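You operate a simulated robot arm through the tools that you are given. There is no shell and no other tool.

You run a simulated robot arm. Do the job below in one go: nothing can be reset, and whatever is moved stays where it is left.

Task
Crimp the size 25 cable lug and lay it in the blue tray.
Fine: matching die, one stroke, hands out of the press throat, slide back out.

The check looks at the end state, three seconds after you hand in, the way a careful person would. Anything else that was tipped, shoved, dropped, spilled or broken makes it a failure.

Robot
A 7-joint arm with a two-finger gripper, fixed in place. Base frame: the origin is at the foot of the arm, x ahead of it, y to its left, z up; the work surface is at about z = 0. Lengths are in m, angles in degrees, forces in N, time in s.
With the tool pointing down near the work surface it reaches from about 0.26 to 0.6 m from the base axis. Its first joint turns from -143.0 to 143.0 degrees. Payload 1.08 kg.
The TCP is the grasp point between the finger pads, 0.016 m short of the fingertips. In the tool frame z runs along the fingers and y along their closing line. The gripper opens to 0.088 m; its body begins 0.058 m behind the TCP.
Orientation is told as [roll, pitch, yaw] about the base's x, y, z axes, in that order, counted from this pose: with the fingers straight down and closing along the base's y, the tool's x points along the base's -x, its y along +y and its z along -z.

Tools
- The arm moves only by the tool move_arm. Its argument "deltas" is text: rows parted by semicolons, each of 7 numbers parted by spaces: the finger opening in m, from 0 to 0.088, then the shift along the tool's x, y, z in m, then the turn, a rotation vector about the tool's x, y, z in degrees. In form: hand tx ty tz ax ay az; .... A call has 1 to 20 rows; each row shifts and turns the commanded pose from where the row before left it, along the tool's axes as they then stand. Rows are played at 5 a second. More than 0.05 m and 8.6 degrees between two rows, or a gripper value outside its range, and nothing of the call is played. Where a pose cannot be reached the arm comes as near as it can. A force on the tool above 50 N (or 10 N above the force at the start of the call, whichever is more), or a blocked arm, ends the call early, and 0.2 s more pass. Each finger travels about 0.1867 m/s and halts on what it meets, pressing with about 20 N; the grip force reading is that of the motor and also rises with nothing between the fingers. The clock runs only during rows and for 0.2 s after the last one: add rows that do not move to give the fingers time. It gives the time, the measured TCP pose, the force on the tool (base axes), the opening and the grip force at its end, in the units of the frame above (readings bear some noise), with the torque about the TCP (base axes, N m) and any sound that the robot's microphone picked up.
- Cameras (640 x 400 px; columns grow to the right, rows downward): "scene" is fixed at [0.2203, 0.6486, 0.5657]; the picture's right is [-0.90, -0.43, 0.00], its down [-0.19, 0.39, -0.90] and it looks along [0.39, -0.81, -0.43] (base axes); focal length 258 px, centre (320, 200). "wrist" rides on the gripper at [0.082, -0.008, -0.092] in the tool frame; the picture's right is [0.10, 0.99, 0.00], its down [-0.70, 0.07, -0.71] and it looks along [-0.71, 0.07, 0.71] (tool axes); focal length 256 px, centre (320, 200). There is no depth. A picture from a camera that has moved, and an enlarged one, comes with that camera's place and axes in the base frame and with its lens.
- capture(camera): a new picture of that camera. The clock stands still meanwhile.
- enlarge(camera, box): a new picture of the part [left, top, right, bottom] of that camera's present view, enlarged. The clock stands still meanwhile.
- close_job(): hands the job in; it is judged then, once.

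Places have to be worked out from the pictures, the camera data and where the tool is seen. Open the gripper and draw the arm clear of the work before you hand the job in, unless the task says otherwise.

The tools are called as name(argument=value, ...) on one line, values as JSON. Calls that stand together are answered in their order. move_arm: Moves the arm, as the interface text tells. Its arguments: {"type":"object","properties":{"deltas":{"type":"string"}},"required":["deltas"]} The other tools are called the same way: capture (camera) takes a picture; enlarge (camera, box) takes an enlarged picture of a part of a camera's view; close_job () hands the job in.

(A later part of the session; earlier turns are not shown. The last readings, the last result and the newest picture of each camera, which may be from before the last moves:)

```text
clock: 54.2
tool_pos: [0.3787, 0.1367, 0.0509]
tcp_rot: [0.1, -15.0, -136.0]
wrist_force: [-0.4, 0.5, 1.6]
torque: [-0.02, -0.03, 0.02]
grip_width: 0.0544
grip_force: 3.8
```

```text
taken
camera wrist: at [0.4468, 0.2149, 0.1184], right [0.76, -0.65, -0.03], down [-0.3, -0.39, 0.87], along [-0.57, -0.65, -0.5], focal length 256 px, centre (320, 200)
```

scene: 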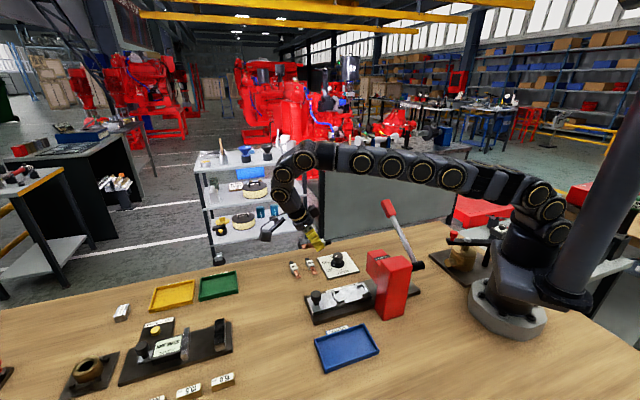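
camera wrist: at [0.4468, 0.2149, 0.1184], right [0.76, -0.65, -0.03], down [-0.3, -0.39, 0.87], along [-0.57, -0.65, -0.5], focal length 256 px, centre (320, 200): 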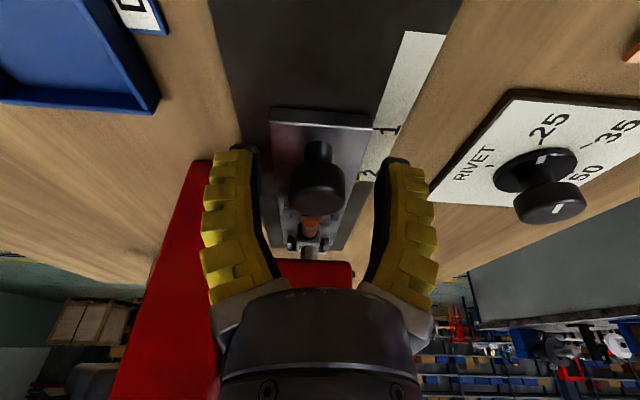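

Released. Rising straight up to read the pointer against mark 2.

move_arm(deltas="0.05 -0.0052 0 -0.0193 0 0 0; 0.05 -0.0078 0 -0.029 0 0 0; 0.05 0 0 -0.04 0 0 0; 0.05 0 0 -0.04 0 0 0; 0.05 0 0 0 0 0 0")

capture(camera="wrist")

enlarge(camera="wrist", box=[250, 0, 410, 160])

enlarge(camera="scene", box=[330, 255, 400, 310])

```text
clock: 55.4
tool_pos: [0.3922, 0.1496, 0.1765]
tcp_rot: [0.0, -14.9, -136.1]
wrist_force: [-1.5, -0.7, 0.1]
torque: [-0.01, 0.02, 0.01]
grip_width: 0.0545
grip_force: 2.9
```

```text
taken
camera wrist: at [0.4606, 0.2287, 0.2439], right [0.76, -0.65, -0.03], down [-0.31, -0.4, 0.87], along [-0.57, -0.65, -0.5], focal length 256 px, centre (320, 200)
```

wrist: 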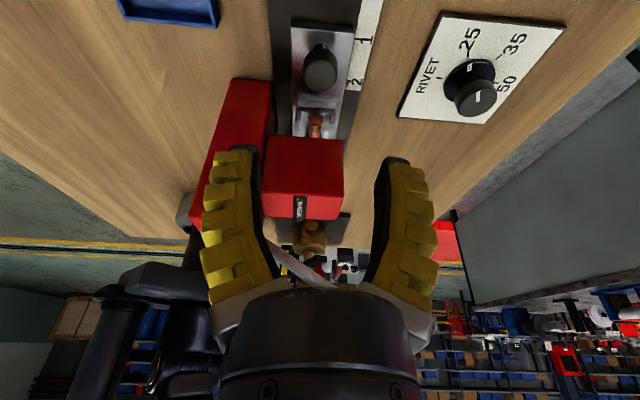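

```text
2.50 times, centred on (330, 80) of wrist
camera zoom: at [0.4606, 0.2287, 0.2439], right [0.76, -0.65, -0.03], down [-0.31, -0.4, 0.87], along [-0.57, -0.65, -0.5], focal length 640 px, centre (295, 500)
```

zoom: 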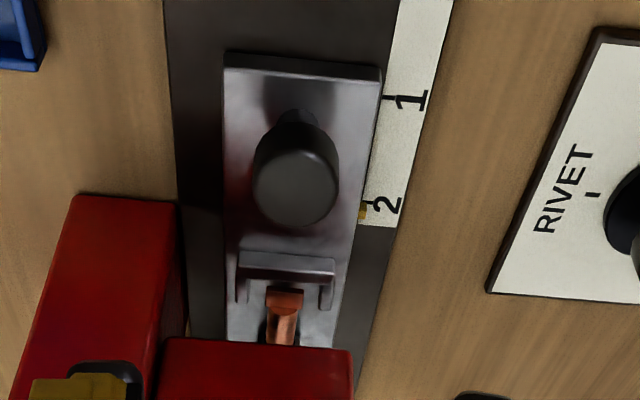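

```text
7.27 times, centred on (365, 282) of scene
camera zoom: at [0.2203, 0.6486, 0.5657], right [-0.9, -0.43, 0.0], down [-0.19, 0.39, -0.9], along [0.39, -0.81, -0.43], focal length 1880 px, centre (-7, -400)
```

zoom: 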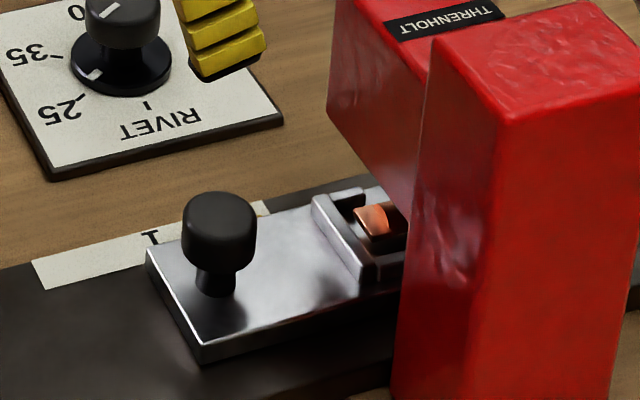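

enlarge(camera="wrist", box=[325, 60, 365, 100])

```text
10.00 times, centred on (345, 80) of wrist
camera zoom: at [0.4606, 0.2287, 0.2439], right [0.76, -0.65, -0.03], down [-0.31, -0.4, 0.87], along [-0.57, -0.65, -0.5], focal length 2560 px, centre (70, 1400)
```

zoom: 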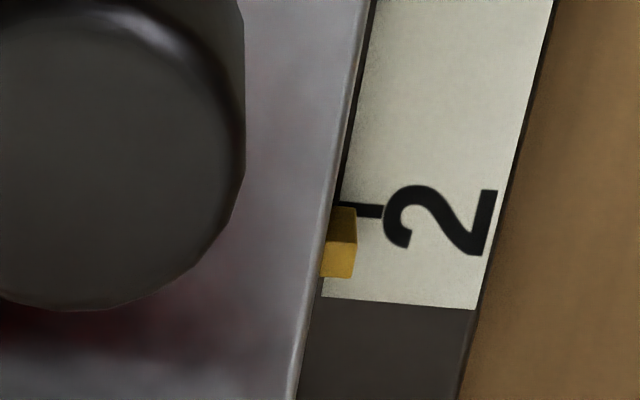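

The brass pointer sits on mark 2 (within ~1.5 mm) and the copper barrel is under the ram; hands are clear of the slide. Next: the lever. I'll rise to z≈0.34, level the tool and turn to yaw -46° so the fingers close along the slide direction.

move_arm(deltas="0.06 -0.01035 0 -0.0386 0 0 0; 0.06 -0.01035 0 -0.0386 0 0 0; 0.06 -0.01035 0 -0.0386 0 0 0; 0.06 -0.01035 0 -0.0386 0 0 0; 0.06 0 0 0 0 8 0; 0.06 0 0 0 0 7 0; 0.06 0 0 0 0 0 -8.18; 0.06 0 0 0 0 0 -8.18; 0.06 0 0 0 0 0 -8.18; 0.06 0 0 0 0 0 -8.18; 0.06 0 0 0 0 0 -8.18; 0.06 0 0 0 0 0 -8.18; 0.06 0 0 0 0 0 -8.18; 0.06 0 0 0 0 0 -8.18; 0.06 0 0 0 0 0 -8.18; 0.06 0 0 0 0 0 -8.18; 0.06 0 0 0 0 0 -8.2; 0.06 0 0 0 0 0 0")

capture(camera="wrist")

capture(camera="scene")

```text
clock: 59.2
tool_pos: [0.3944, 0.1507, 0.3366]
tcp_rot: [0.0, 0.0, -46.0]
wrist_force: [-0.3, 0.1, -1.0]
torque: [-0.01, -0.06, 0.0]
grip_width: 0.0639
grip_force: 2.3
```

```text
taken
camera wrist: at [0.3311, 0.2048, 0.4293], right [0.64, 0.77, 0.0], down [0.54, -0.45, 0.71], along [0.54, -0.46, -0.7], focal length 256 px, centre (320, 200)
```

wrist: 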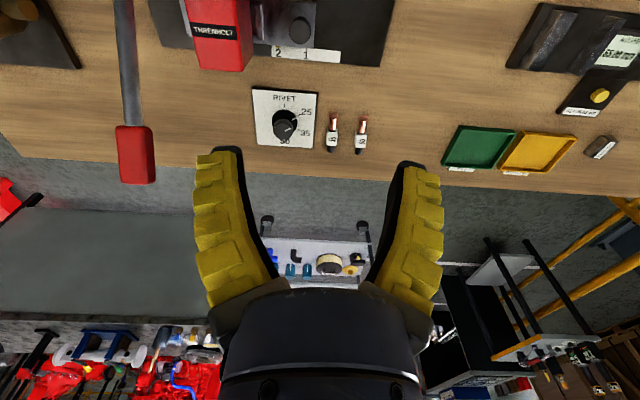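

```text
taken
```

scene: 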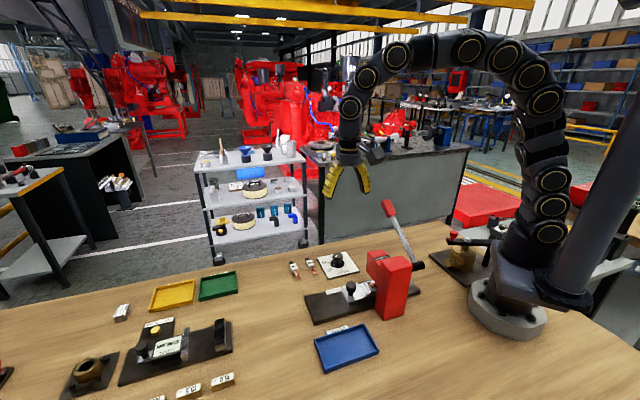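

The handle triangulates to ≈(0.327, -0.021, 0.23) again. Moving above it at z≈0.336.

move_arm(deltas="0.07 -0.0191 -0.0419 0 0 0 0; 0.07 -0.0191 -0.0419 0 0 0 0; 0.07 -0.0191 -0.0419 0 0 0 0; 0.07 -0.0191 -0.0419 0 0 0 0; 0.07 0 0 0 0 0 0; 0.07 0 0 0 0 0 0")

capture(camera="wrist")

enlarge(camera="scene", box=[330, 110, 470, 290])

```text
clock: 60.6
tool_pos: [0.326, -0.023, 0.3375]
tcp_rot: [0.0, 0.0, -46.0]
wrist_force: [-0.4, 0.3, -0.9]
torque: [0.0, -0.02, -0.02]
grip_width: 0.073
grip_force: 2.7
```

```text
taken
camera wrist: at [0.2631, 0.0312, 0.4296], right [0.64, 0.76, 0.0], down [0.54, -0.45, 0.71], along [0.54, -0.46, -0.7], focal length 256 px, centre (320, 200)
```

wrist: 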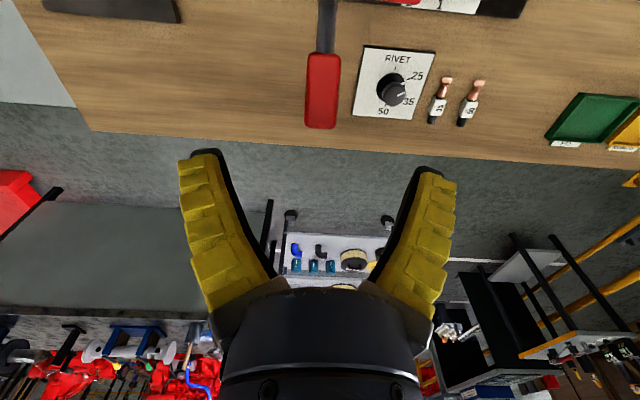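

```text
2.22 times, centred on (400, 200) of scene
camera zoom: at [0.2203, 0.6486, 0.5657], right [-0.9, -0.43, 0.0], down [-0.19, 0.39, -0.9], along [0.39, -0.81, -0.43], focal length 574 px, centre (142, 200)
```

zoom: 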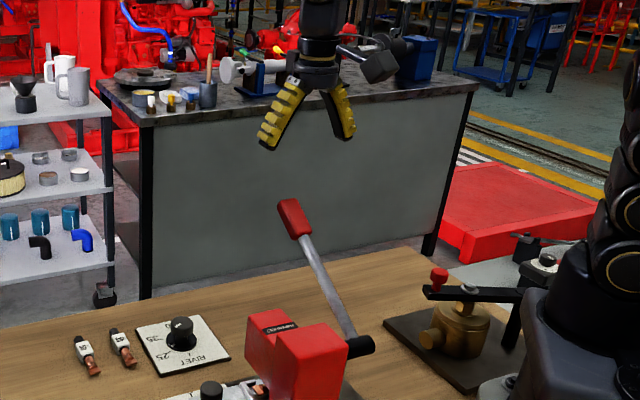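

The handle is centred under the gripper (width ≈27 mm). Descending to grip height.

move_arm(deltas="0.07 0 0 0.04 0 0 0; 0.07 0 0 0.035 0 0 0; 0.07 0 0 0.02 0 0 0; 0.07 0 0 0.01 0 0 0; 0.07 0 0 0 0 0 0")

capture(camera="wrist")

enlarge(camera="scene", box=[340, 150, 450, 290])

```text
clock: 61.8
tool_pos: [0.3246, -0.0197, 0.2338]
tcp_rot: [0.0, 0.0, -46.0]
wrist_force: [-0.3, 0.1, -0.3]
torque: [0.01, 0.01, 0.0]
grip_width: 0.073
grip_force: 2.3
```

```text
taken
camera wrist: at [0.2626, 0.034, 0.3253], right [0.64, 0.76, 0.0], down [0.54, -0.45, 0.71], along [0.54, -0.46, -0.71], focal length 256 px, centre (320, 200)
```

wrist: 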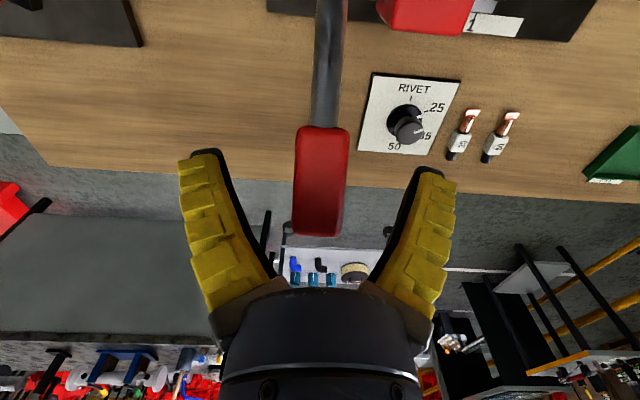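

```text
2.86 times, centred on (395, 220) of scene
camera zoom: at [0.2203, 0.6486, 0.5657], right [-0.9, -0.43, 0.0], down [-0.19, 0.39, -0.9], along [0.39, -0.81, -0.43], focal length 739 px, centre (106, 143)
```

zoom: 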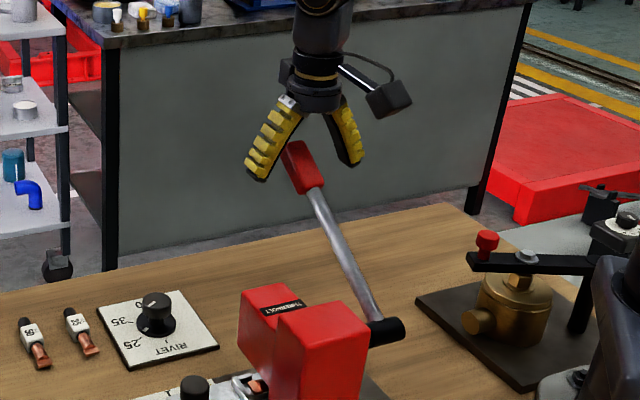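

Handle is centred between the fingers. Closing.

move_arm(deltas="0.05 0 0 0 0 0 0; 0.03 0 0 0 0 0 0; 0.015 0 0 0 0 0 0; 0.015 0 0 0 0 0 0")

capture(camera="wrist")

```text
clock: 62.8
tool_pos: [0.3259, -0.0206, 0.2335]
tcp_rot: [0.0, -0.1, -46.0]
wrist_force: [1.7, -6.5, 7.2]
torque: [0.18, 0.22, 0.12]
grip_width: 0.0162
grip_force: 22.3
```

```text
taken
camera wrist: at [0.2629, 0.0336, 0.3256], right [0.64, 0.76, 0.0], down [0.54, -0.45, 0.71], along [0.54, -0.46, -0.7], focal length 256 px, centre (320, 200)
```

wrist: 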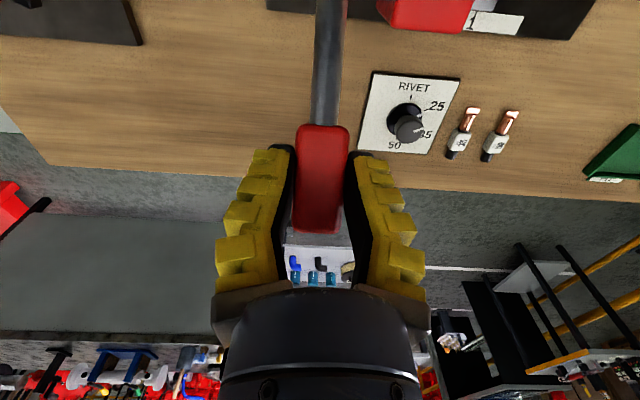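

Handle gripped, hand well clear of the throat, dial at 25, pointer at 2. I start the single stroke by following the lever's arc (pivot ≈ z 0.14, radius ≈ 0.17), first 10°, checking forces.

move_arm(deltas="0.01 -0.004 0 0.0068 0 0 0; 0.01 -0.004 0 0.0068 0 0 0; 0.01 -0.0032 0 0.0067 0 0 0; 0.01 -0.0032 0 0.0067 0 0 0; 0.01 0 0 0 0 0 0")

capture(camera="wrist")

enlarge(camera="scene", box=[340, 150, 450, 290])

```text
clock: 64.0
tool_pos: [0.3356, -0.0285, 0.2056]
tcp_rot: [0.1, 0.0, -46.0]
wrist_force: [6.9, 15.3, 2.9]
torque: [0.32, 0.23, 0.06]
grip_width: 0.0164
grip_force: 22.8
```

```text
taken
camera wrist: at [0.2725, 0.0238, 0.2977], right [0.64, 0.76, 0.0], down [0.54, -0.46, 0.71], along [0.54, -0.46, -0.71], focal length 256 px, centre (320, 200)
```

wrist: 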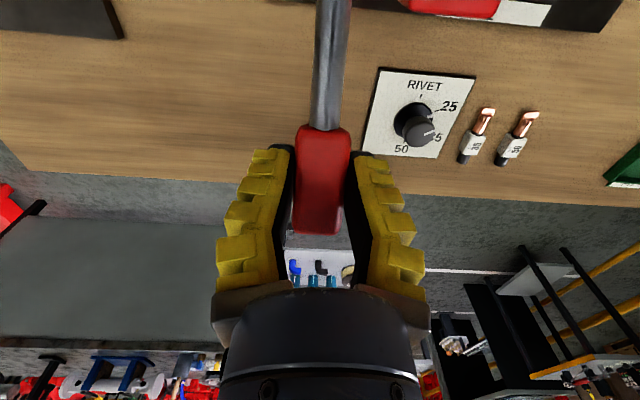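

```text
2.86 times, centred on (395, 220) of scene
camera zoom: at [0.2203, 0.6486, 0.5657], right [-0.9, -0.43, 0.0], down [-0.19, 0.39, -0.9], along [0.39, -0.81, -0.43], focal length 739 px, centre (106, 143)
```

zoom: 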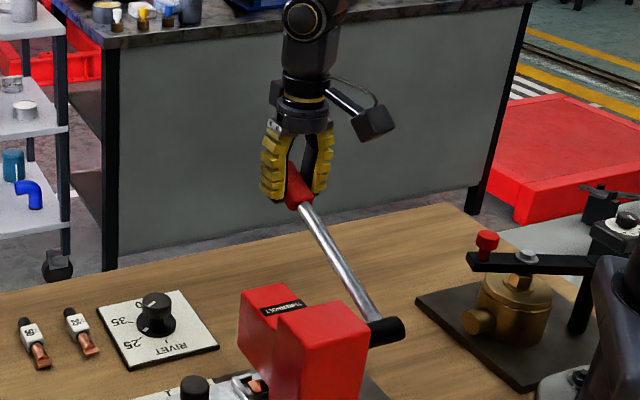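

The lever follows smoothly with almost no vertical load. I'll relieve a little side load and continue down the arc to near horizontal.

move_arm(deltas="0.01 -0.0026 0.0014 0.007 0 0 0; 0.01 -0.0026 0 0.007 0 0 0; 0.01 -0.002 0 0.0072 0 0 0; 0.01 -0.002 0 0.0072 0 0 0; 0.01 -0.0014 0 0.0073 0 0 0; 0.01 -0.0014 0 0.0073 0 0 0; 0.01 -0.0007 0 0.0074 0 0 0; 0.01 -0.0007 0 0.0074 0 0 0; 0.01 0 0 0 0 0 0")

enlarge(camera="scene", box=[340, 150, 450, 290])

```text
clock: 66.0
tool_pos: [0.3452, -0.0393, 0.1475]
tcp_rot: [-0.1, 0.2, -46.1]
wrist_force: [-12.5, -2.9, 7.9]
torque: [0.25, 0.3, 0.04]
grip_width: 0.0164
grip_force: 21.9
```

```text
2.86 times, centred on (395, 220) of scene
camera zoom: at [0.2203, 0.6486, 0.5657], right [-0.9, -0.43, 0.0], down [-0.19, 0.39, -0.9], along [0.39, -0.81, -0.43], focal length 739 px, centre (106, 143)
```

zoom: 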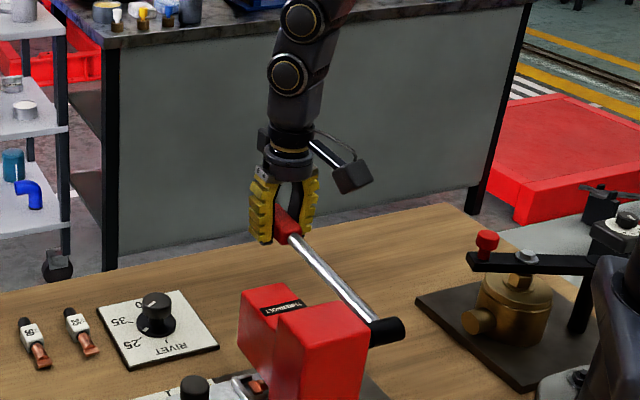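

Lever is about horizontal, load still light (~8 N). Continuing the same stroke down.

move_arm(deltas="0.01 0 -0.0006 0.0074 0 0 0; 0.01 0 0 0.0074 0 0 0; 0.01 0.0006 0 0.0074 0 0 0; 0.01 0.0006 0 0.0074 0 0 0; 0.01 0.0012 0 0.0073 0 0 0; 0.01 0.0012 0 0.0073 0 0 0; 0.01 0 0 0 0 0 0")

enlarge(camera="scene", box=[340, 150, 450, 290])

```text
clock: 67.6
tool_pos: [0.343, -0.0371, 0.1028]
tcp_rot: [0.0, 0.0, -45.9]
wrist_force: [1.6, -6.4, 4.2]
torque: [0.21, -0.06, 0.02]
grip_width: 0.0145
grip_force: 8.8
```

```text
2.86 times, centred on (395, 220) of scene
camera zoom: at [0.2203, 0.6486, 0.5657], right [-0.9, -0.43, 0.0], down [-0.19, 0.39, -0.9], along [0.39, -0.81, -0.43], focal length 739 px, centre (106, 143)
```

zoom: 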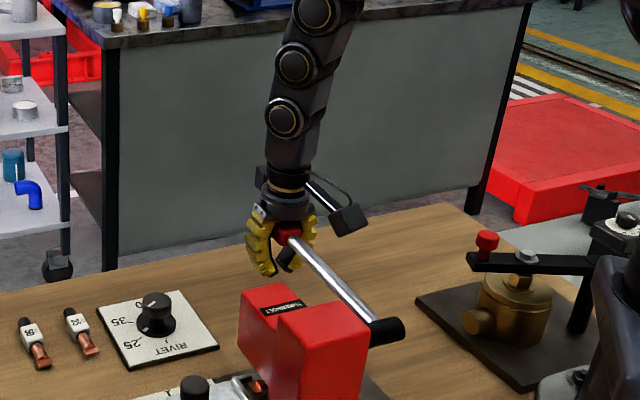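

The lever met resistance (crimp contact) near horizontal and the handle slid up between the fingers toward the palm. Let me look from the wrist before pressing on.

capture(camera="wrist")

enlarge(camera="scene", box=[370, 195, 420, 265])

enlarge(camera="scene", box=[340, 250, 410, 310])

```text
taken
camera wrist: at [0.2803, 0.0166, 0.1955], right [0.64, 0.76, 0.0], down [0.54, -0.45, 0.71], along [0.54, -0.46, -0.7], focal length 256 px, centre (320, 200)
```

wrist: 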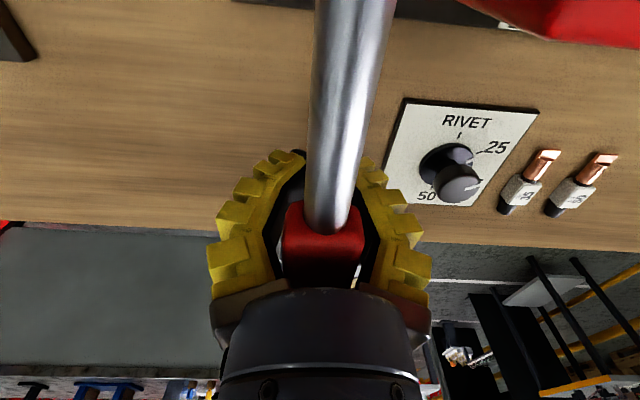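

```text
5.71 times, centred on (395, 230) of scene
camera zoom: at [0.2203, 0.6486, 0.5657], right [-0.9, -0.43, 0.0], down [-0.19, 0.39, -0.9], along [0.39, -0.81, -0.43], focal length 1477 px, centre (-109, 29)
```

zoom: 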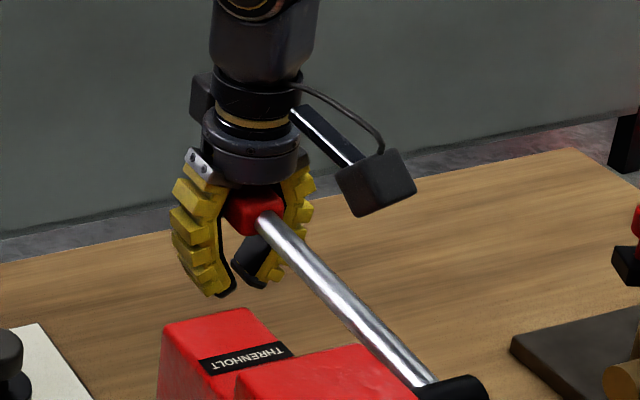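

```text
6.67 times, centred on (375, 280) of scene
camera zoom: at [0.2203, 0.6486, 0.5657], right [-0.9, -0.43, 0.0], down [-0.19, 0.39, -0.9], along [0.39, -0.81, -0.43], focal length 1724 px, centre (-47, -333)
```

zoom: 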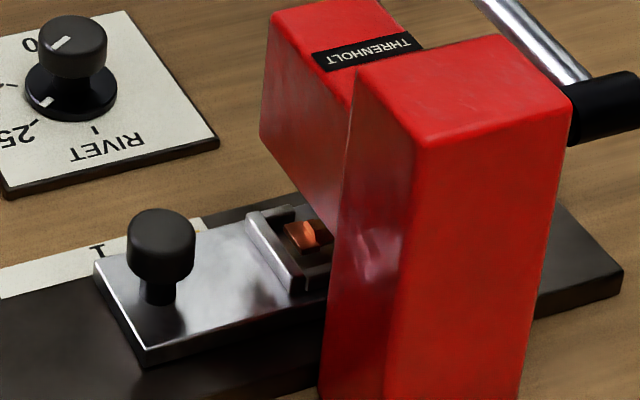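

The handle is now nestled against the palm with the fingers under it – a solid push position; the lever is near horizontal with the ram at the lug. I'll continue this same downstroke slowly, pushing with the palm.

move_arm(deltas="0.01 0 0 0.002 0 0 0; 0.01 0 0 0.002 0 0 0; 0.01 0 0 0.002 0 0 0; 0.01 0.0003 0 0.002 0 0 0; 0.01 0.0003 0 0.002 0 0 0")

enlarge(camera="scene", box=[360, 195, 430, 275])

```text
clock: 68.8
tool_pos: [0.3423, -0.0379, 0.0928]
tcp_rot: [0.0, -0.1, -46.1]
wrist_force: [0.5, -4.4, 7.2]
torque: [0.31, 0.22, 0.05]
grip_width: 0.0142
grip_force: 8.4
```

```text
5.00 times, centred on (395, 235) of scene
camera zoom: at [0.2203, 0.6486, 0.5657], right [-0.9, -0.43, 0.0], down [-0.19, 0.39, -0.9], along [0.39, -0.81, -0.43], focal length 1293 px, centre (-55, 25)
```

zoom: 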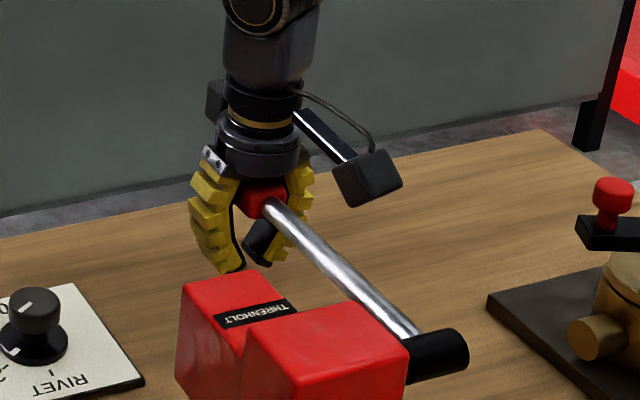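

The lever moves on with only ~7 N (now ≈ -4°). Continuing down in the same stroke.

move_arm(deltas="0.01 0.0004 0 0.004 0 0 0; 0.01 0.0004 0 0.004 0 0 0; 0.01 0.0005 0 0.004 0 0 0; 0.01 0.0006 0 0.004 0 0 0; 0.01 0.0007 0 0.004 0 0 0; 0.01 0 0 0 0 0 0")

enlarge(camera="scene", box=[360, 195, 430, 275])

```text
clock: 69.8
tool_pos: [0.3426, -0.0351, 0.0807]
tcp_rot: [0.1, -0.2, -46.0]
wrist_force: [-9.5, -0.9, 18.0]
torque: [0.15, -0.14, 0.13]
grip_width: 0.0115
grip_force: 21.8
stopped in row 4: the force on the tool passed its limit at 64 N (the readings are from after the stop); the commanded pose is now the measured one
```

```text
5.00 times, centred on (395, 235) of scene
camera zoom: at [0.2203, 0.6486, 0.5657], right [-0.9, -0.43, 0.0], down [-0.19, 0.39, -0.9], along [0.39, -0.81, -0.43], focal length 1293 px, centre (-55, 25)
```

zoom: 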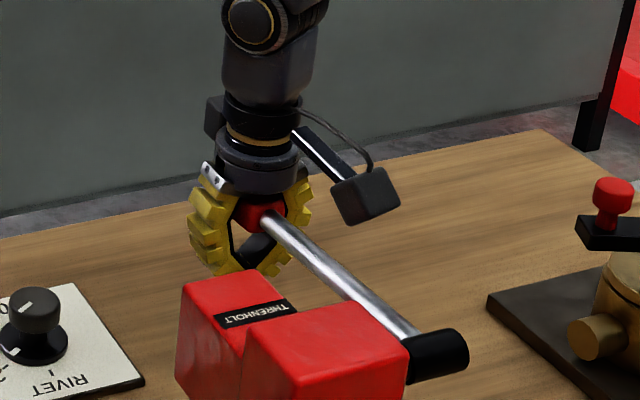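

Force hit the limit with the lever at about -7°: either the crimp resistance or the end stop. Let me look at the throat and lug state before deciding.

enlarge(camera="scene", box=[350, 265, 400, 305])

capture(camera="wrist")

```text
10.00 times, centred on (375, 285) of scene
camera zoom: at [0.2203, 0.6486, 0.5657], right [-0.9, -0.43, 0.0], down [-0.19, 0.39, -0.9], along [0.39, -0.81, -0.43], focal length 2585 px, centre (-230, -650)
```

zoom: 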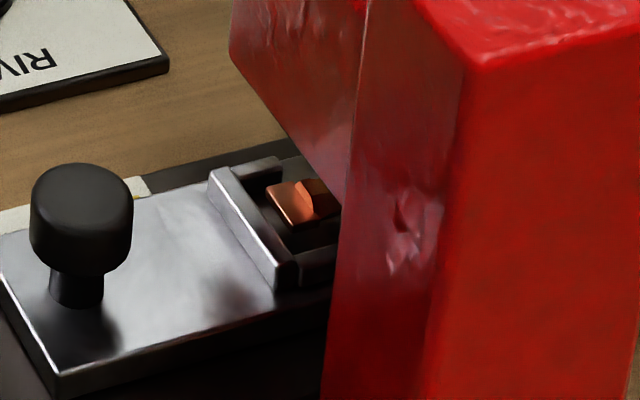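

```text
taken
camera wrist: at [0.2791, 0.0174, 0.1735], right [0.64, 0.77, 0.0], down [0.54, -0.45, 0.71], along [0.55, -0.46, -0.7], focal length 256 px, centre (320, 200)
```

wrist: 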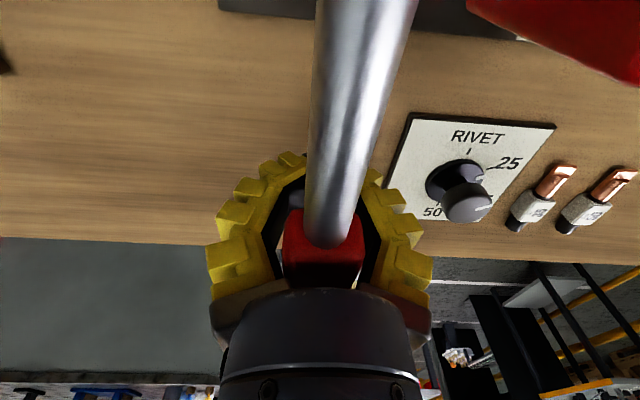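

The handle is against the palm and nothing else is touched. I'll press a bit more in 1 mm steps to see whether it's still yielding or at the stop.

move_arm(deltas="0.01 0.0002 0 0.0015 0 0 0; 0.01 0.0002 0 0.0015 0 0 0; 0.01 0.0002 0 0.0015 0 0 0")

```text
clock: 70.2
tool_pos: [0.342, -0.0367, 0.0811]
tcp_rot: [0.2, -0.2, -46.0]
wrist_force: [-8.7, -1.0, 16.0]
torque: [-0.11, -0.31, 0.14]
grip_width: 0.0118
grip_force: 22.1
stopped in row 2: the force on the tool passed its limit at 57 N (the readings are from after the stop); the commanded pose is now the measured one
```

Force rises steeply without movement, which looks like a hard stop. I'll do single 1 mm pushes and read the force/position to confirm.

move_arm(deltas="0.01 0 0 0.001 0 0 0")

move_arm(deltas="0.01 0 0 0.001 0 0 0")

enlarge(camera="scene", box=[370, 215, 430, 275])

```text
clock: 70.8
tool_pos: [0.342, -0.0367, 0.0817]
tcp_rot: [0.3, -0.2, -46.0]
wrist_force: [-9.3, 0.1, 15.5]
torque: [-0.18, -0.47, 0.14]
grip_width: 0.0111
grip_force: 21.9
stopped in row 1: the force on the tool passed its limit at 52 N (the readings are from after the stop); the commanded pose is now the measured one
```

```text
clock: 71.2
tool_pos: [0.3435, -0.037, 0.0813]
tcp_rot: [0.3, -0.2, -46.1]
wrist_force: [-14.2, -2.8, 36.9]
torque: [0.4, -0.04, 0.11]
grip_width: 0.0124
grip_force: 21.6
```

```text
6.67 times, centred on (400, 245) of scene
camera zoom: at [0.2203, 0.6486, 0.5657], right [-0.9, -0.43, 0.0], down [-0.19, 0.39, -0.9], along [0.39, -0.81, -0.43], focal length 1724 px, centre (-213, -100)
```

zoom: 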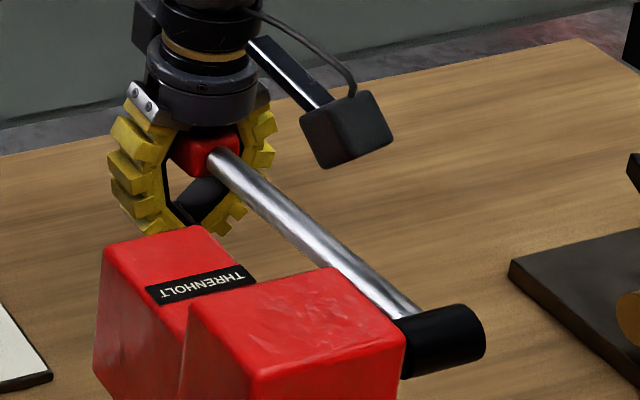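

The lever is against a hard stop at about -6.5° (≈40° of travel), i.e. a full stroke. I'll hold briefly, then bring the lever back up along its arc in a controlled way.

move_arm(deltas="0.01 0 0 0 0 0 0; 0.01 0 0 0 0 0 0; 0.01 0 0 0 0 0 0")

enlarge(camera="scene", box=[365, 280, 395, 300])

```text
clock: 71.8
tool_pos: [0.3424, -0.0369, 0.0821]
tcp_rot: [0.4, -0.2, -46.1]
wrist_force: [-8.8, 1.1, 14.7]
torque: [-0.18, -0.49, 0.14]
grip_width: 0.0118
grip_force: 22.2
stopped in row 3: the force on the tool passed its limit at 51 N (the readings are from after the stop); the commanded pose is now the measured one
```

```text
16.00 times, centred on (380, 290) of scene
camera zoom: at [0.2203, 0.6486, 0.5657], right [-0.9, -0.43, 0.0], down [-0.19, 0.39, -0.9], along [0.39, -0.81, -0.43], focal length 4137 px, centre (-640, -1240)
```

zoom: 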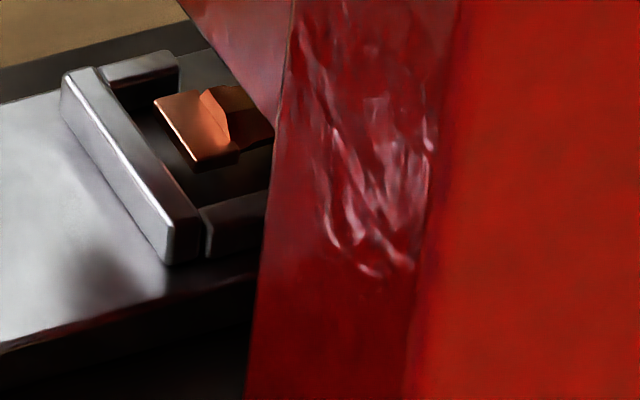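

The barrel's section now looks faceted (crimped), where it was smoothly round before. Now I return the lever along its arc.

move_arm(deltas="0.012 -0.0003 0 -0.003 0 0 0; 0.012 -0.0003 0 -0.006 0 0 0; 0.012 -0.0003 0 -0.008 0 0 0; 0.012 0.0006 0 -0.01 0 0 0; 0.012 0.0006 0 -0.01 0 0 0; 0.012 0 0 0 0 0 0")

enlarge(camera="scene", box=[340, 150, 450, 290])

```text
clock: 73.2
tool_pos: [0.3417, -0.0379, 0.1188]
tcp_rot: [0.3, -0.3, -46.1]
wrist_force: [-0.6, 5.5, 3.9]
torque: [-0.26, -0.1, -0.02]
grip_width: 0.0151
grip_force: 8.4
```

```text
2.86 times, centred on (395, 220) of scene
camera zoom: at [0.2203, 0.6486, 0.5657], right [-0.9, -0.43, 0.0], down [-0.19, 0.39, -0.9], along [0.39, -0.81, -0.43], focal length 739 px, centre (106, 143)
```

zoom: 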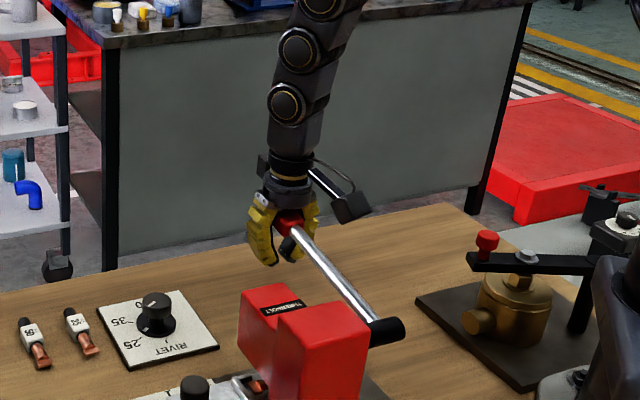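

The lever follows upward on its return spring. Continuing up the arc to its rest angle.

move_arm(deltas="0.02 0.0018 0 -0.01 0 0 0; 0.02 0.0019 0 -0.01 0 0 0; 0.02 0.0025 0 -0.0085 0 0 0; 0.02 0.0026 0 -0.0085 0 0 0; 0.02 0.004 0 -0.0093 0 0 0; 0.02 0.004 0 -0.0092 0 0 0; 0.02 0.0043 0 -0.0075 0 0 0; 0.02 0.0043 0 -0.0075 0 0 0; 0.02 0 0 0 0 0 0")

capture(camera="wrist")

enlarge(camera="scene", box=[340, 150, 450, 290])

```text
clock: 75.2
tool_pos: [0.3235, -0.019, 0.187]
tcp_rot: [0.3, -0.1, -46.1]
wrist_force: [1.4, 3.6, 0.2]
torque: [-0.26, 0.08, 0.07]
grip_width: 0.0263
grip_force: 4.0
```

```text
taken
camera wrist: at [0.2601, 0.0356, 0.2791], right [0.64, 0.76, 0.0], down [0.54, -0.46, 0.71], along [0.55, -0.46, -0.7], focal length 256 px, centre (320, 200)
```

wrist: 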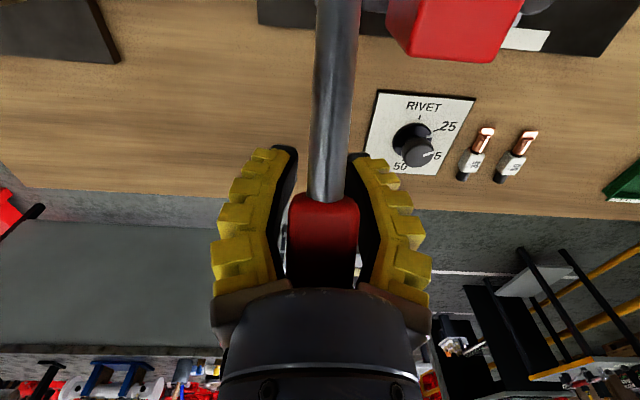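

```text
2.86 times, centred on (395, 220) of scene
camera zoom: at [0.2203, 0.6486, 0.5657], right [-0.9, -0.43, 0.0], down [-0.19, 0.39, -0.9], along [0.39, -0.81, -0.43], focal length 739 px, centre (106, 143)
```

zoom: 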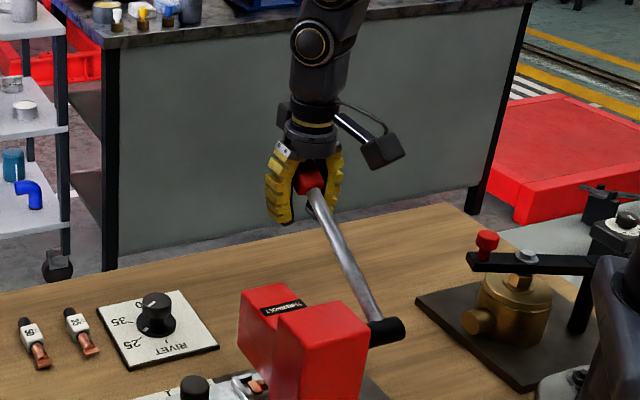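

Nearly back at rest. I'll open the fingers and rise straight up so the lever finishes returning by itself.

move_arm(deltas="0.045 0 0 0 0 0 0; 0.07 0 0 0 0 0 0; 0.07 0 0 -0.01 0 0 0; 0.07 0.002 0 -0.015 0 0 0; 0.07 0 0 -0.025 0 0 0; 0.07 0 0 -0.04 0 0 0; 0.07 0 0 -0.04 0 0 0; 0.07 0 0 -0.025 0 0 0; 0.07 0 0 0 0 0 0")

enlarge(camera="scene", box=[330, 110, 470, 290])

enlarge(camera="scene", box=[340, 260, 400, 305])

```text
clock: 77.2
tool_pos: [0.3233, -0.0183, 0.3442]
tcp_rot: [0.3, -0.1, -46.1]
wrist_force: [0.2, -0.6, 0.1]
torque: [-0.02, -0.02, 0.03]
grip_width: 0.0728
grip_force: 2.6
```

```text
2.22 times, centred on (400, 200) of scene
camera zoom: at [0.2203, 0.6486, 0.5657], right [-0.9, -0.43, 0.0], down [-0.19, 0.39, -0.9], along [0.39, -0.81, -0.43], focal length 574 px, centre (142, 200)
```

zoom: 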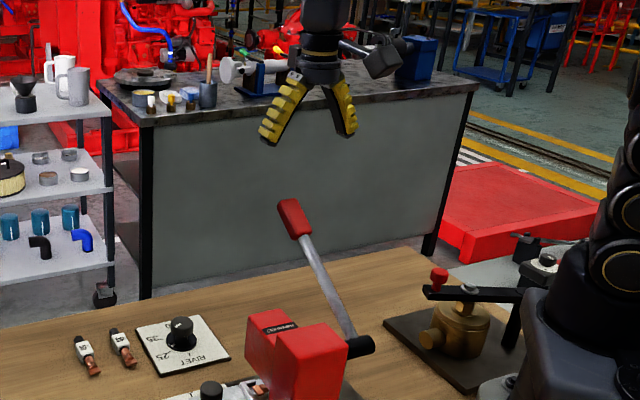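

```text
8.89 times, centred on (370, 282) of scene
camera zoom: at [0.2203, 0.6486, 0.5657], right [-0.9, -0.43, 0.0], down [-0.19, 0.39, -0.9], along [0.39, -0.81, -0.43], focal length 2298 px, centre (-124, -533)
```

zoom: 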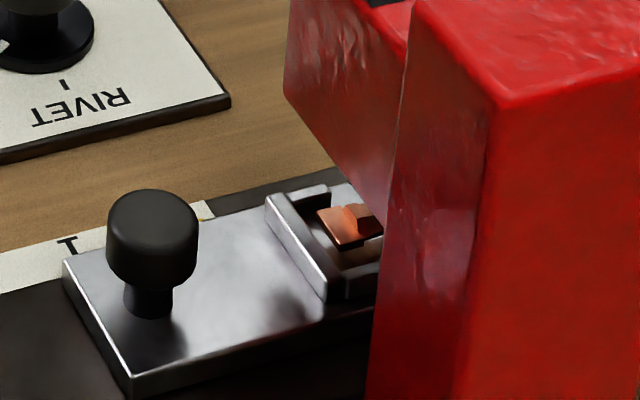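

Lever is back at its rest position and the barrel looks crimped. Now back to the slide knob: move over, yaw back to -136°, tilt -15°.

move_arm(deltas="0.06 0.018 0.042 0 0 0 0; 0.06 0.018 0.042 0 0 0 0; 0.06 0.018 0.042 0 0 0 0; 0.06 0.018 0.042 0 0 0 0; 0.06 0 0 0 0 0 8.18; 0.06 0 0 0 0 0 8.18; 0.06 0 0 0 0 0 8.18; 0.06 0 0 0 0 0 8.18; 0.06 0 0 0 0 0 8.18; 0.06 0 0 0 0 0 8.18; 0.06 0 0 0 0 0 8.18; 0.06 0 0 0 0 0 8.18; 0.06 0 0 0 0 0 8.18; 0.06 0 0 0 0 0 8.18; 0.06 0 0 0 0 0 8.1; 0.06 0 0 0 0 -8 0; 0.06 0 0 0 0 -7 0; 0.06 0 0 0 0 0 0")

capture(camera="wrist")

```text
clock: 81.0
tool_pos: [0.3929, 0.1508, 0.3447]
tcp_rot: [0.3, -14.8, -136.2]
wrist_force: [0.6, 0.2, 0.9]
torque: [0.0, -0.01, 0.02]
grip_width: 0.0637
grip_force: 2.9
```

```text
taken
camera wrist: at [0.4606, 0.2294, 0.4122], right [0.76, -0.65, -0.02], down [-0.31, -0.39, 0.86], along [-0.57, -0.65, -0.5], focal length 256 px, centre (320, 200)
```

wrist: 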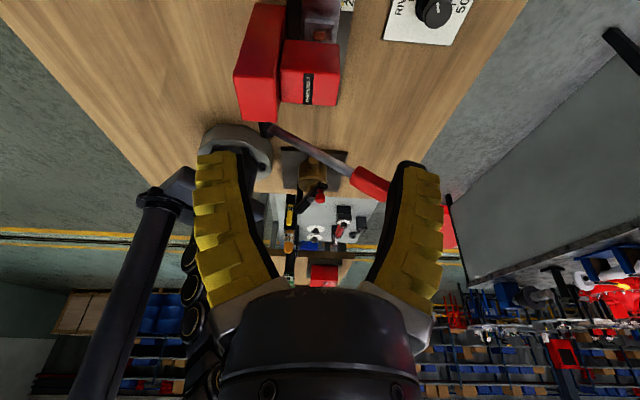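

Descending toward the knob (now near (0.378, 0.137)).

move_arm(deltas="0.06 0.0078 0 0.0444 0 0 0; 0.06 0.0078 0 0.0444 0 0 0; 0.06 0.0078 0 0.0444 0 0 0; 0.06 0.0078 0 0.0444 0 0 0; 0.06 0.0078 0 0.0444 0 0 0; 0.06 0 0 0 0 0 0; 0.06 0 0 0 0 0 0")

capture(camera="wrist")

enlarge(camera="scene", box=[300, 220, 420, 310])

```text
clock: 82.6
tool_pos: [0.3805, 0.1371, 0.12]
tcp_rot: [0.2, -14.6, -136.0]
wrist_force: [-0.1, -0.4, -0.1]
torque: [-0.01, 0.04, -0.01]
grip_width: 0.0637
grip_force: 2.7
```

```text
taken
camera wrist: at [0.4483, 0.2169, 0.1889], right [0.76, -0.65, -0.02], down [-0.31, -0.4, 0.86], along [-0.57, -0.65, -0.5], focal length 256 px, centre (320, 200)
```

wrist: 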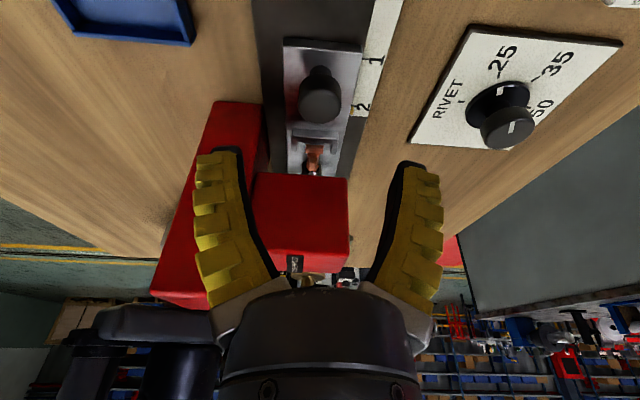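

```text
4.44 times, centred on (360, 265) of scene
camera zoom: at [0.2203, 0.6486, 0.5657], right [-0.9, -0.43, 0.0], down [-0.19, 0.39, -0.9], along [0.39, -0.81, -0.43], focal length 1149 px, centre (142, -89)
```

zoom: 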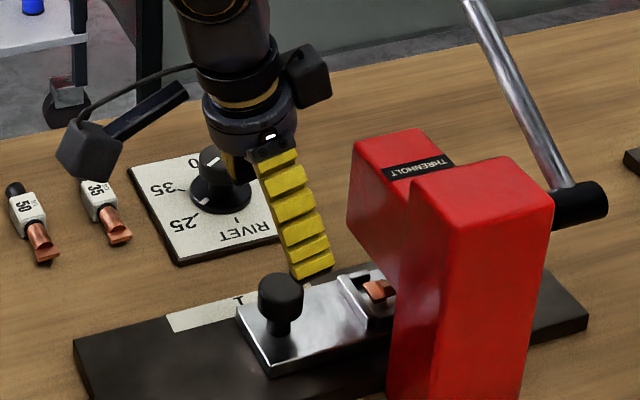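

Aligned over the knob; descending to grip it.

move_arm(deltas="0.06 0.0055 0 0.0227 0 0 0; 0.06 0.0055 0 0.0227 0 0 0; 0.06 0.0056 0 0.0226 0 0 0; 0.06 0 0 0 0 0 0")

capture(camera="wrist")

```text
clock: 83.6
tool_pos: [0.3792, 0.1352, 0.0495]
tcp_rot: [0.2, -14.7, -136.1]
wrist_force: [-0.1, -0.6, -0.3]
torque: [0.03, 0.01, -0.01]
grip_width: 0.0638
grip_force: 2.7
```

```text
taken
camera wrist: at [0.4481, 0.215, 0.1181], right [0.76, -0.65, -0.02], down [-0.31, -0.4, 0.86], along [-0.57, -0.65, -0.5], focal length 256 px, centre (320, 200)
```

wrist: 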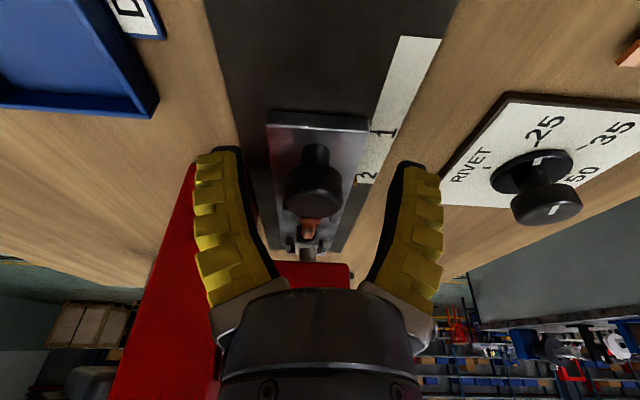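

The knob is ~2.5 mm off to one side; I'll centre on it and close.

move_arm(deltas="0.06 0 -0.0025 0 0 0 0; 0.04 0 0 0 0 0 0; 0.02 0 0 0 0 0 0; 0.01 0 0 0 0 0 0; 0.01 0 0 0 0 0 0")

```text
clock: 84.8
tool_pos: [0.3801, 0.1393, 0.0497]
tcp_rot: [0.3, -14.6, -136.0]
wrist_force: [2.1, -0.2, 14.6]
torque: [-0.01, 0.0, 0.05]
grip_width: 0.0189
grip_force: 21.7
```

Good centred grip. Pulling the slide back out (about 9 cm first), following the slightly corrected heading.

move_arm(deltas="0.01 0.00483 -0.0001 -0.0013 0 0 0; 0.01 0.00966 -0.0002 -0.0026 0 0 0; 0.01 0.00966 -0.0002 -0.0026 0 0 0; 0.01 0.00966 -0.0002 -0.0026 0 0 0; 0.01 0.00966 -0.0002 -0.0026 0 0 0; 0.01 0.00966 -0.0002 -0.0026 0 0 0; 0.01 0.00966 -0.0002 -0.0026 0 0 0; 0.01 0.00966 -0.0002 -0.0026 0 0 0; 0.01 0.00966 -0.0002 -0.0026 0 0 0; 0.01 0.00483 -0.0001 -0.0013 0 0 0; 0.01 0 0 0 0 0 0")

enlarge(camera="scene", box=[290, 240, 410, 320])

```text
clock: 87.2
tool_pos: [0.4426, 0.2024, 0.0498]
tcp_rot: [0.4, -14.5, -136.0]
wrist_force: [11.8, -11.6, 6.8]
torque: [0.01, -0.19, 0.06]
grip_width: 0.0196
grip_force: 22.5
```

```text
5.00 times, centred on (350, 280) of scene
camera zoom: at [0.2203, 0.6486, 0.5657], right [-0.9, -0.43, 0.0], down [-0.19, 0.39, -0.9], along [0.39, -0.81, -0.43], focal length 1293 px, centre (170, -200)
```

zoom: 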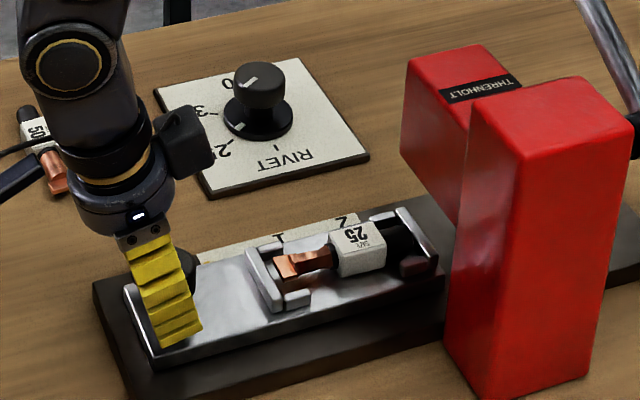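

Nearly out. I'll relieve the side load and pull the last ~7 mm gently to the original out position.

move_arm(deltas="0.01 0 0.0018 0 0 0 0; 0.01 0.0029 0 -0.0008 0 0 0; 0.01 0.0029 0 -0.0008 0 0 0; 0.01 0 0 0 0 0 0")

move_arm(deltas="0.01 0.002 0 -0.0005 0 0 0; 0.01 0 0 0 0 0 0")

capture(camera="wrist")

```text
clock: 88.2
tool_pos: [0.4468, 0.2064, 0.0493]
tcp_rot: [0.1, -14.7, -136.0]
wrist_force: [-1.8, 1.7, 9.4]
torque: [-0.16, 0.3, -0.01]
grip_width: 0.0184
grip_force: 22.0
```

```text
clock: 88.8
tool_pos: [0.4477, 0.208, 0.049]
tcp_rot: [0.2, -14.5, -136.0]
wrist_force: [-3.1, 5.1, 9.7]
torque: [-0.13, 0.29, -0.03]
grip_width: 0.0181
grip_force: 21.9
```

```text
taken
camera wrist: at [0.5157, 0.2859, 0.118], right [0.76, -0.65, -0.02], down [-0.31, -0.4, 0.86], along [-0.57, -0.65, -0.5], focal length 256 px, centre (320, 200)
```

wrist: 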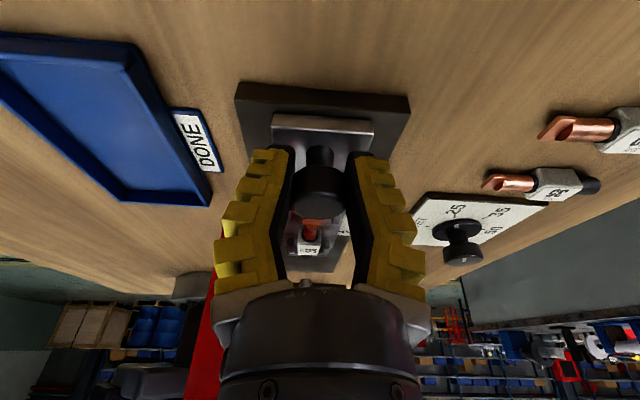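

Position matches the original grip point to ~1 mm. I'll pull another 3 mm to check it's at the out stop.

move_arm(deltas="0.01 0.0019 0 -0.0005 0 0 0; 0.01 0.0019 0 -0.0005 0 0 0; 0.01 0 0 0 0 0 0")

enlarge(camera="scene", box=[290, 250, 390, 320])

```text
clock: 89.6
tool_pos: [0.4503, 0.211, 0.0497]
tcp_rot: [0.1, -14.9, -136.0]
wrist_force: [-11.3, 6.5, 5.2]
torque: [-0.07, 0.14, -0.11]
grip_width: 0.018
grip_force: 22.2
```

```text
5.71 times, centred on (340, 285) of scene
camera zoom: at [0.2203, 0.6486, 0.5657], right [-0.9, -0.43, 0.0], down [-0.19, 0.39, -0.9], along [0.39, -0.81, -0.43], focal length 1477 px, centre (206, -286)
```

zoom: 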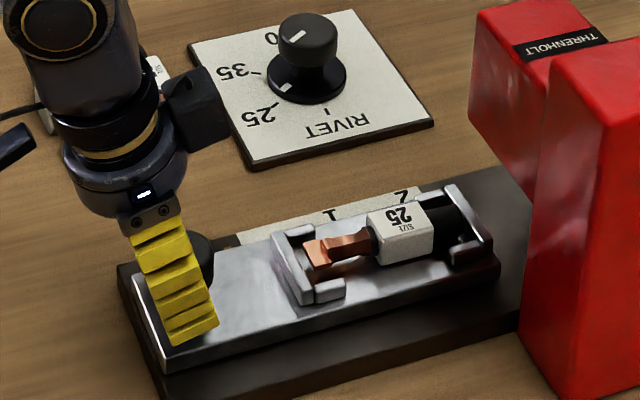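

The slide is fully back at its original out position with the crimped lug in the nest. Releasing the knob and rising.

move_arm(deltas="0.03 0 0 0 0 0 0; 0.055 0 0 0 0 0 0; 0.055 0 0 0 0 0 0; 0.055 -0.0078 0 -0.029 0 0 0; 0.055 -0.0078 0 -0.029 0 0 0; 0.055 -0.0078 0 -0.029 0 0 0; 0.055 0 0 0 0 0 0")

capture(camera="wrist")

enlarge(camera="scene", box=[300, 260, 390, 320])

enlarge(camera="wrist", box=[250, 0, 410, 200])

```text
clock: 91.2
tool_pos: [0.4515, 0.21, 0.1396]
tcp_rot: [0.3, -14.6, -136.0]
wrist_force: [0.7, -0.5, -0.8]
torque: [-0.01, -0.01, -0.01]
grip_width: 0.0591
grip_force: 3.0
```

```text
taken
camera wrist: at [0.5192, 0.2878, 0.2076], right [0.76, -0.65, -0.02], down [-0.31, -0.4, 0.86], along [-0.57, -0.65, -0.5], focal length 256 px, centre (320, 200)
```

wrist: 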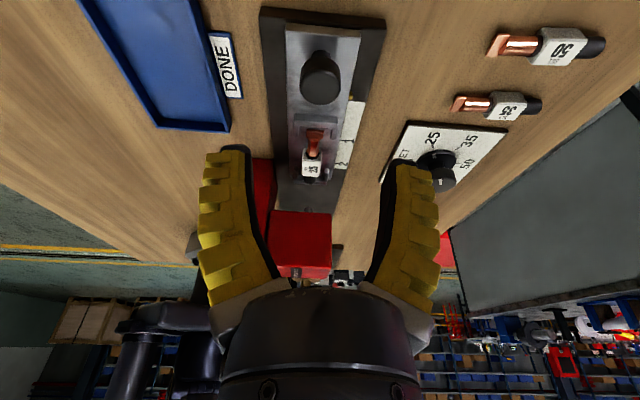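

```text
6.67 times, centred on (345, 290) of scene
camera zoom: at [0.2203, 0.6486, 0.5657], right [-0.9, -0.43, 0.0], down [-0.19, 0.39, -0.9], along [0.39, -0.81, -0.43], focal length 1724 px, centre (153, -400)
```

zoom: 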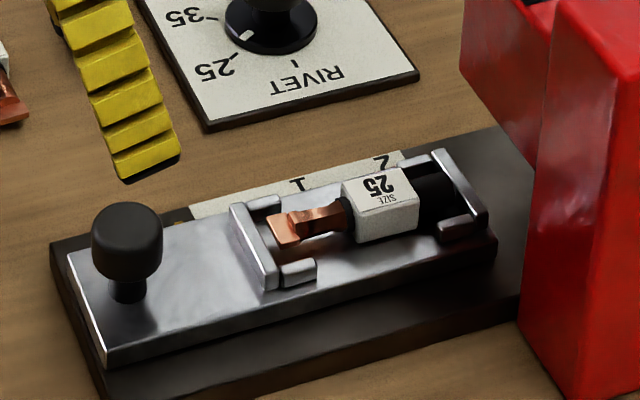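

```text
2.00 times, centred on (330, 100) of wrist
camera zoom: at [0.5192, 0.2878, 0.2076], right [0.76, -0.65, -0.02], down [-0.31, -0.4, 0.86], along [-0.57, -0.65, -0.5], focal length 512 px, centre (300, 400)
```

zoom: 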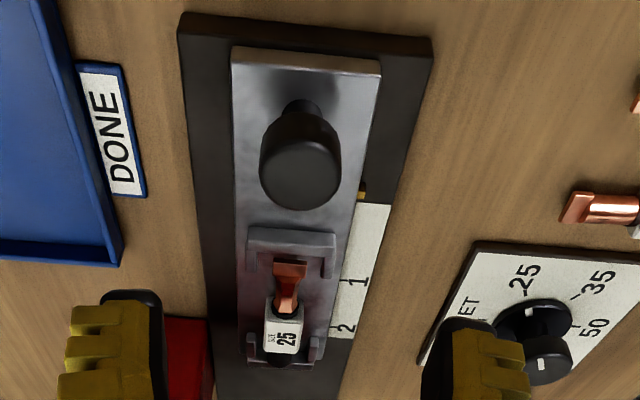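

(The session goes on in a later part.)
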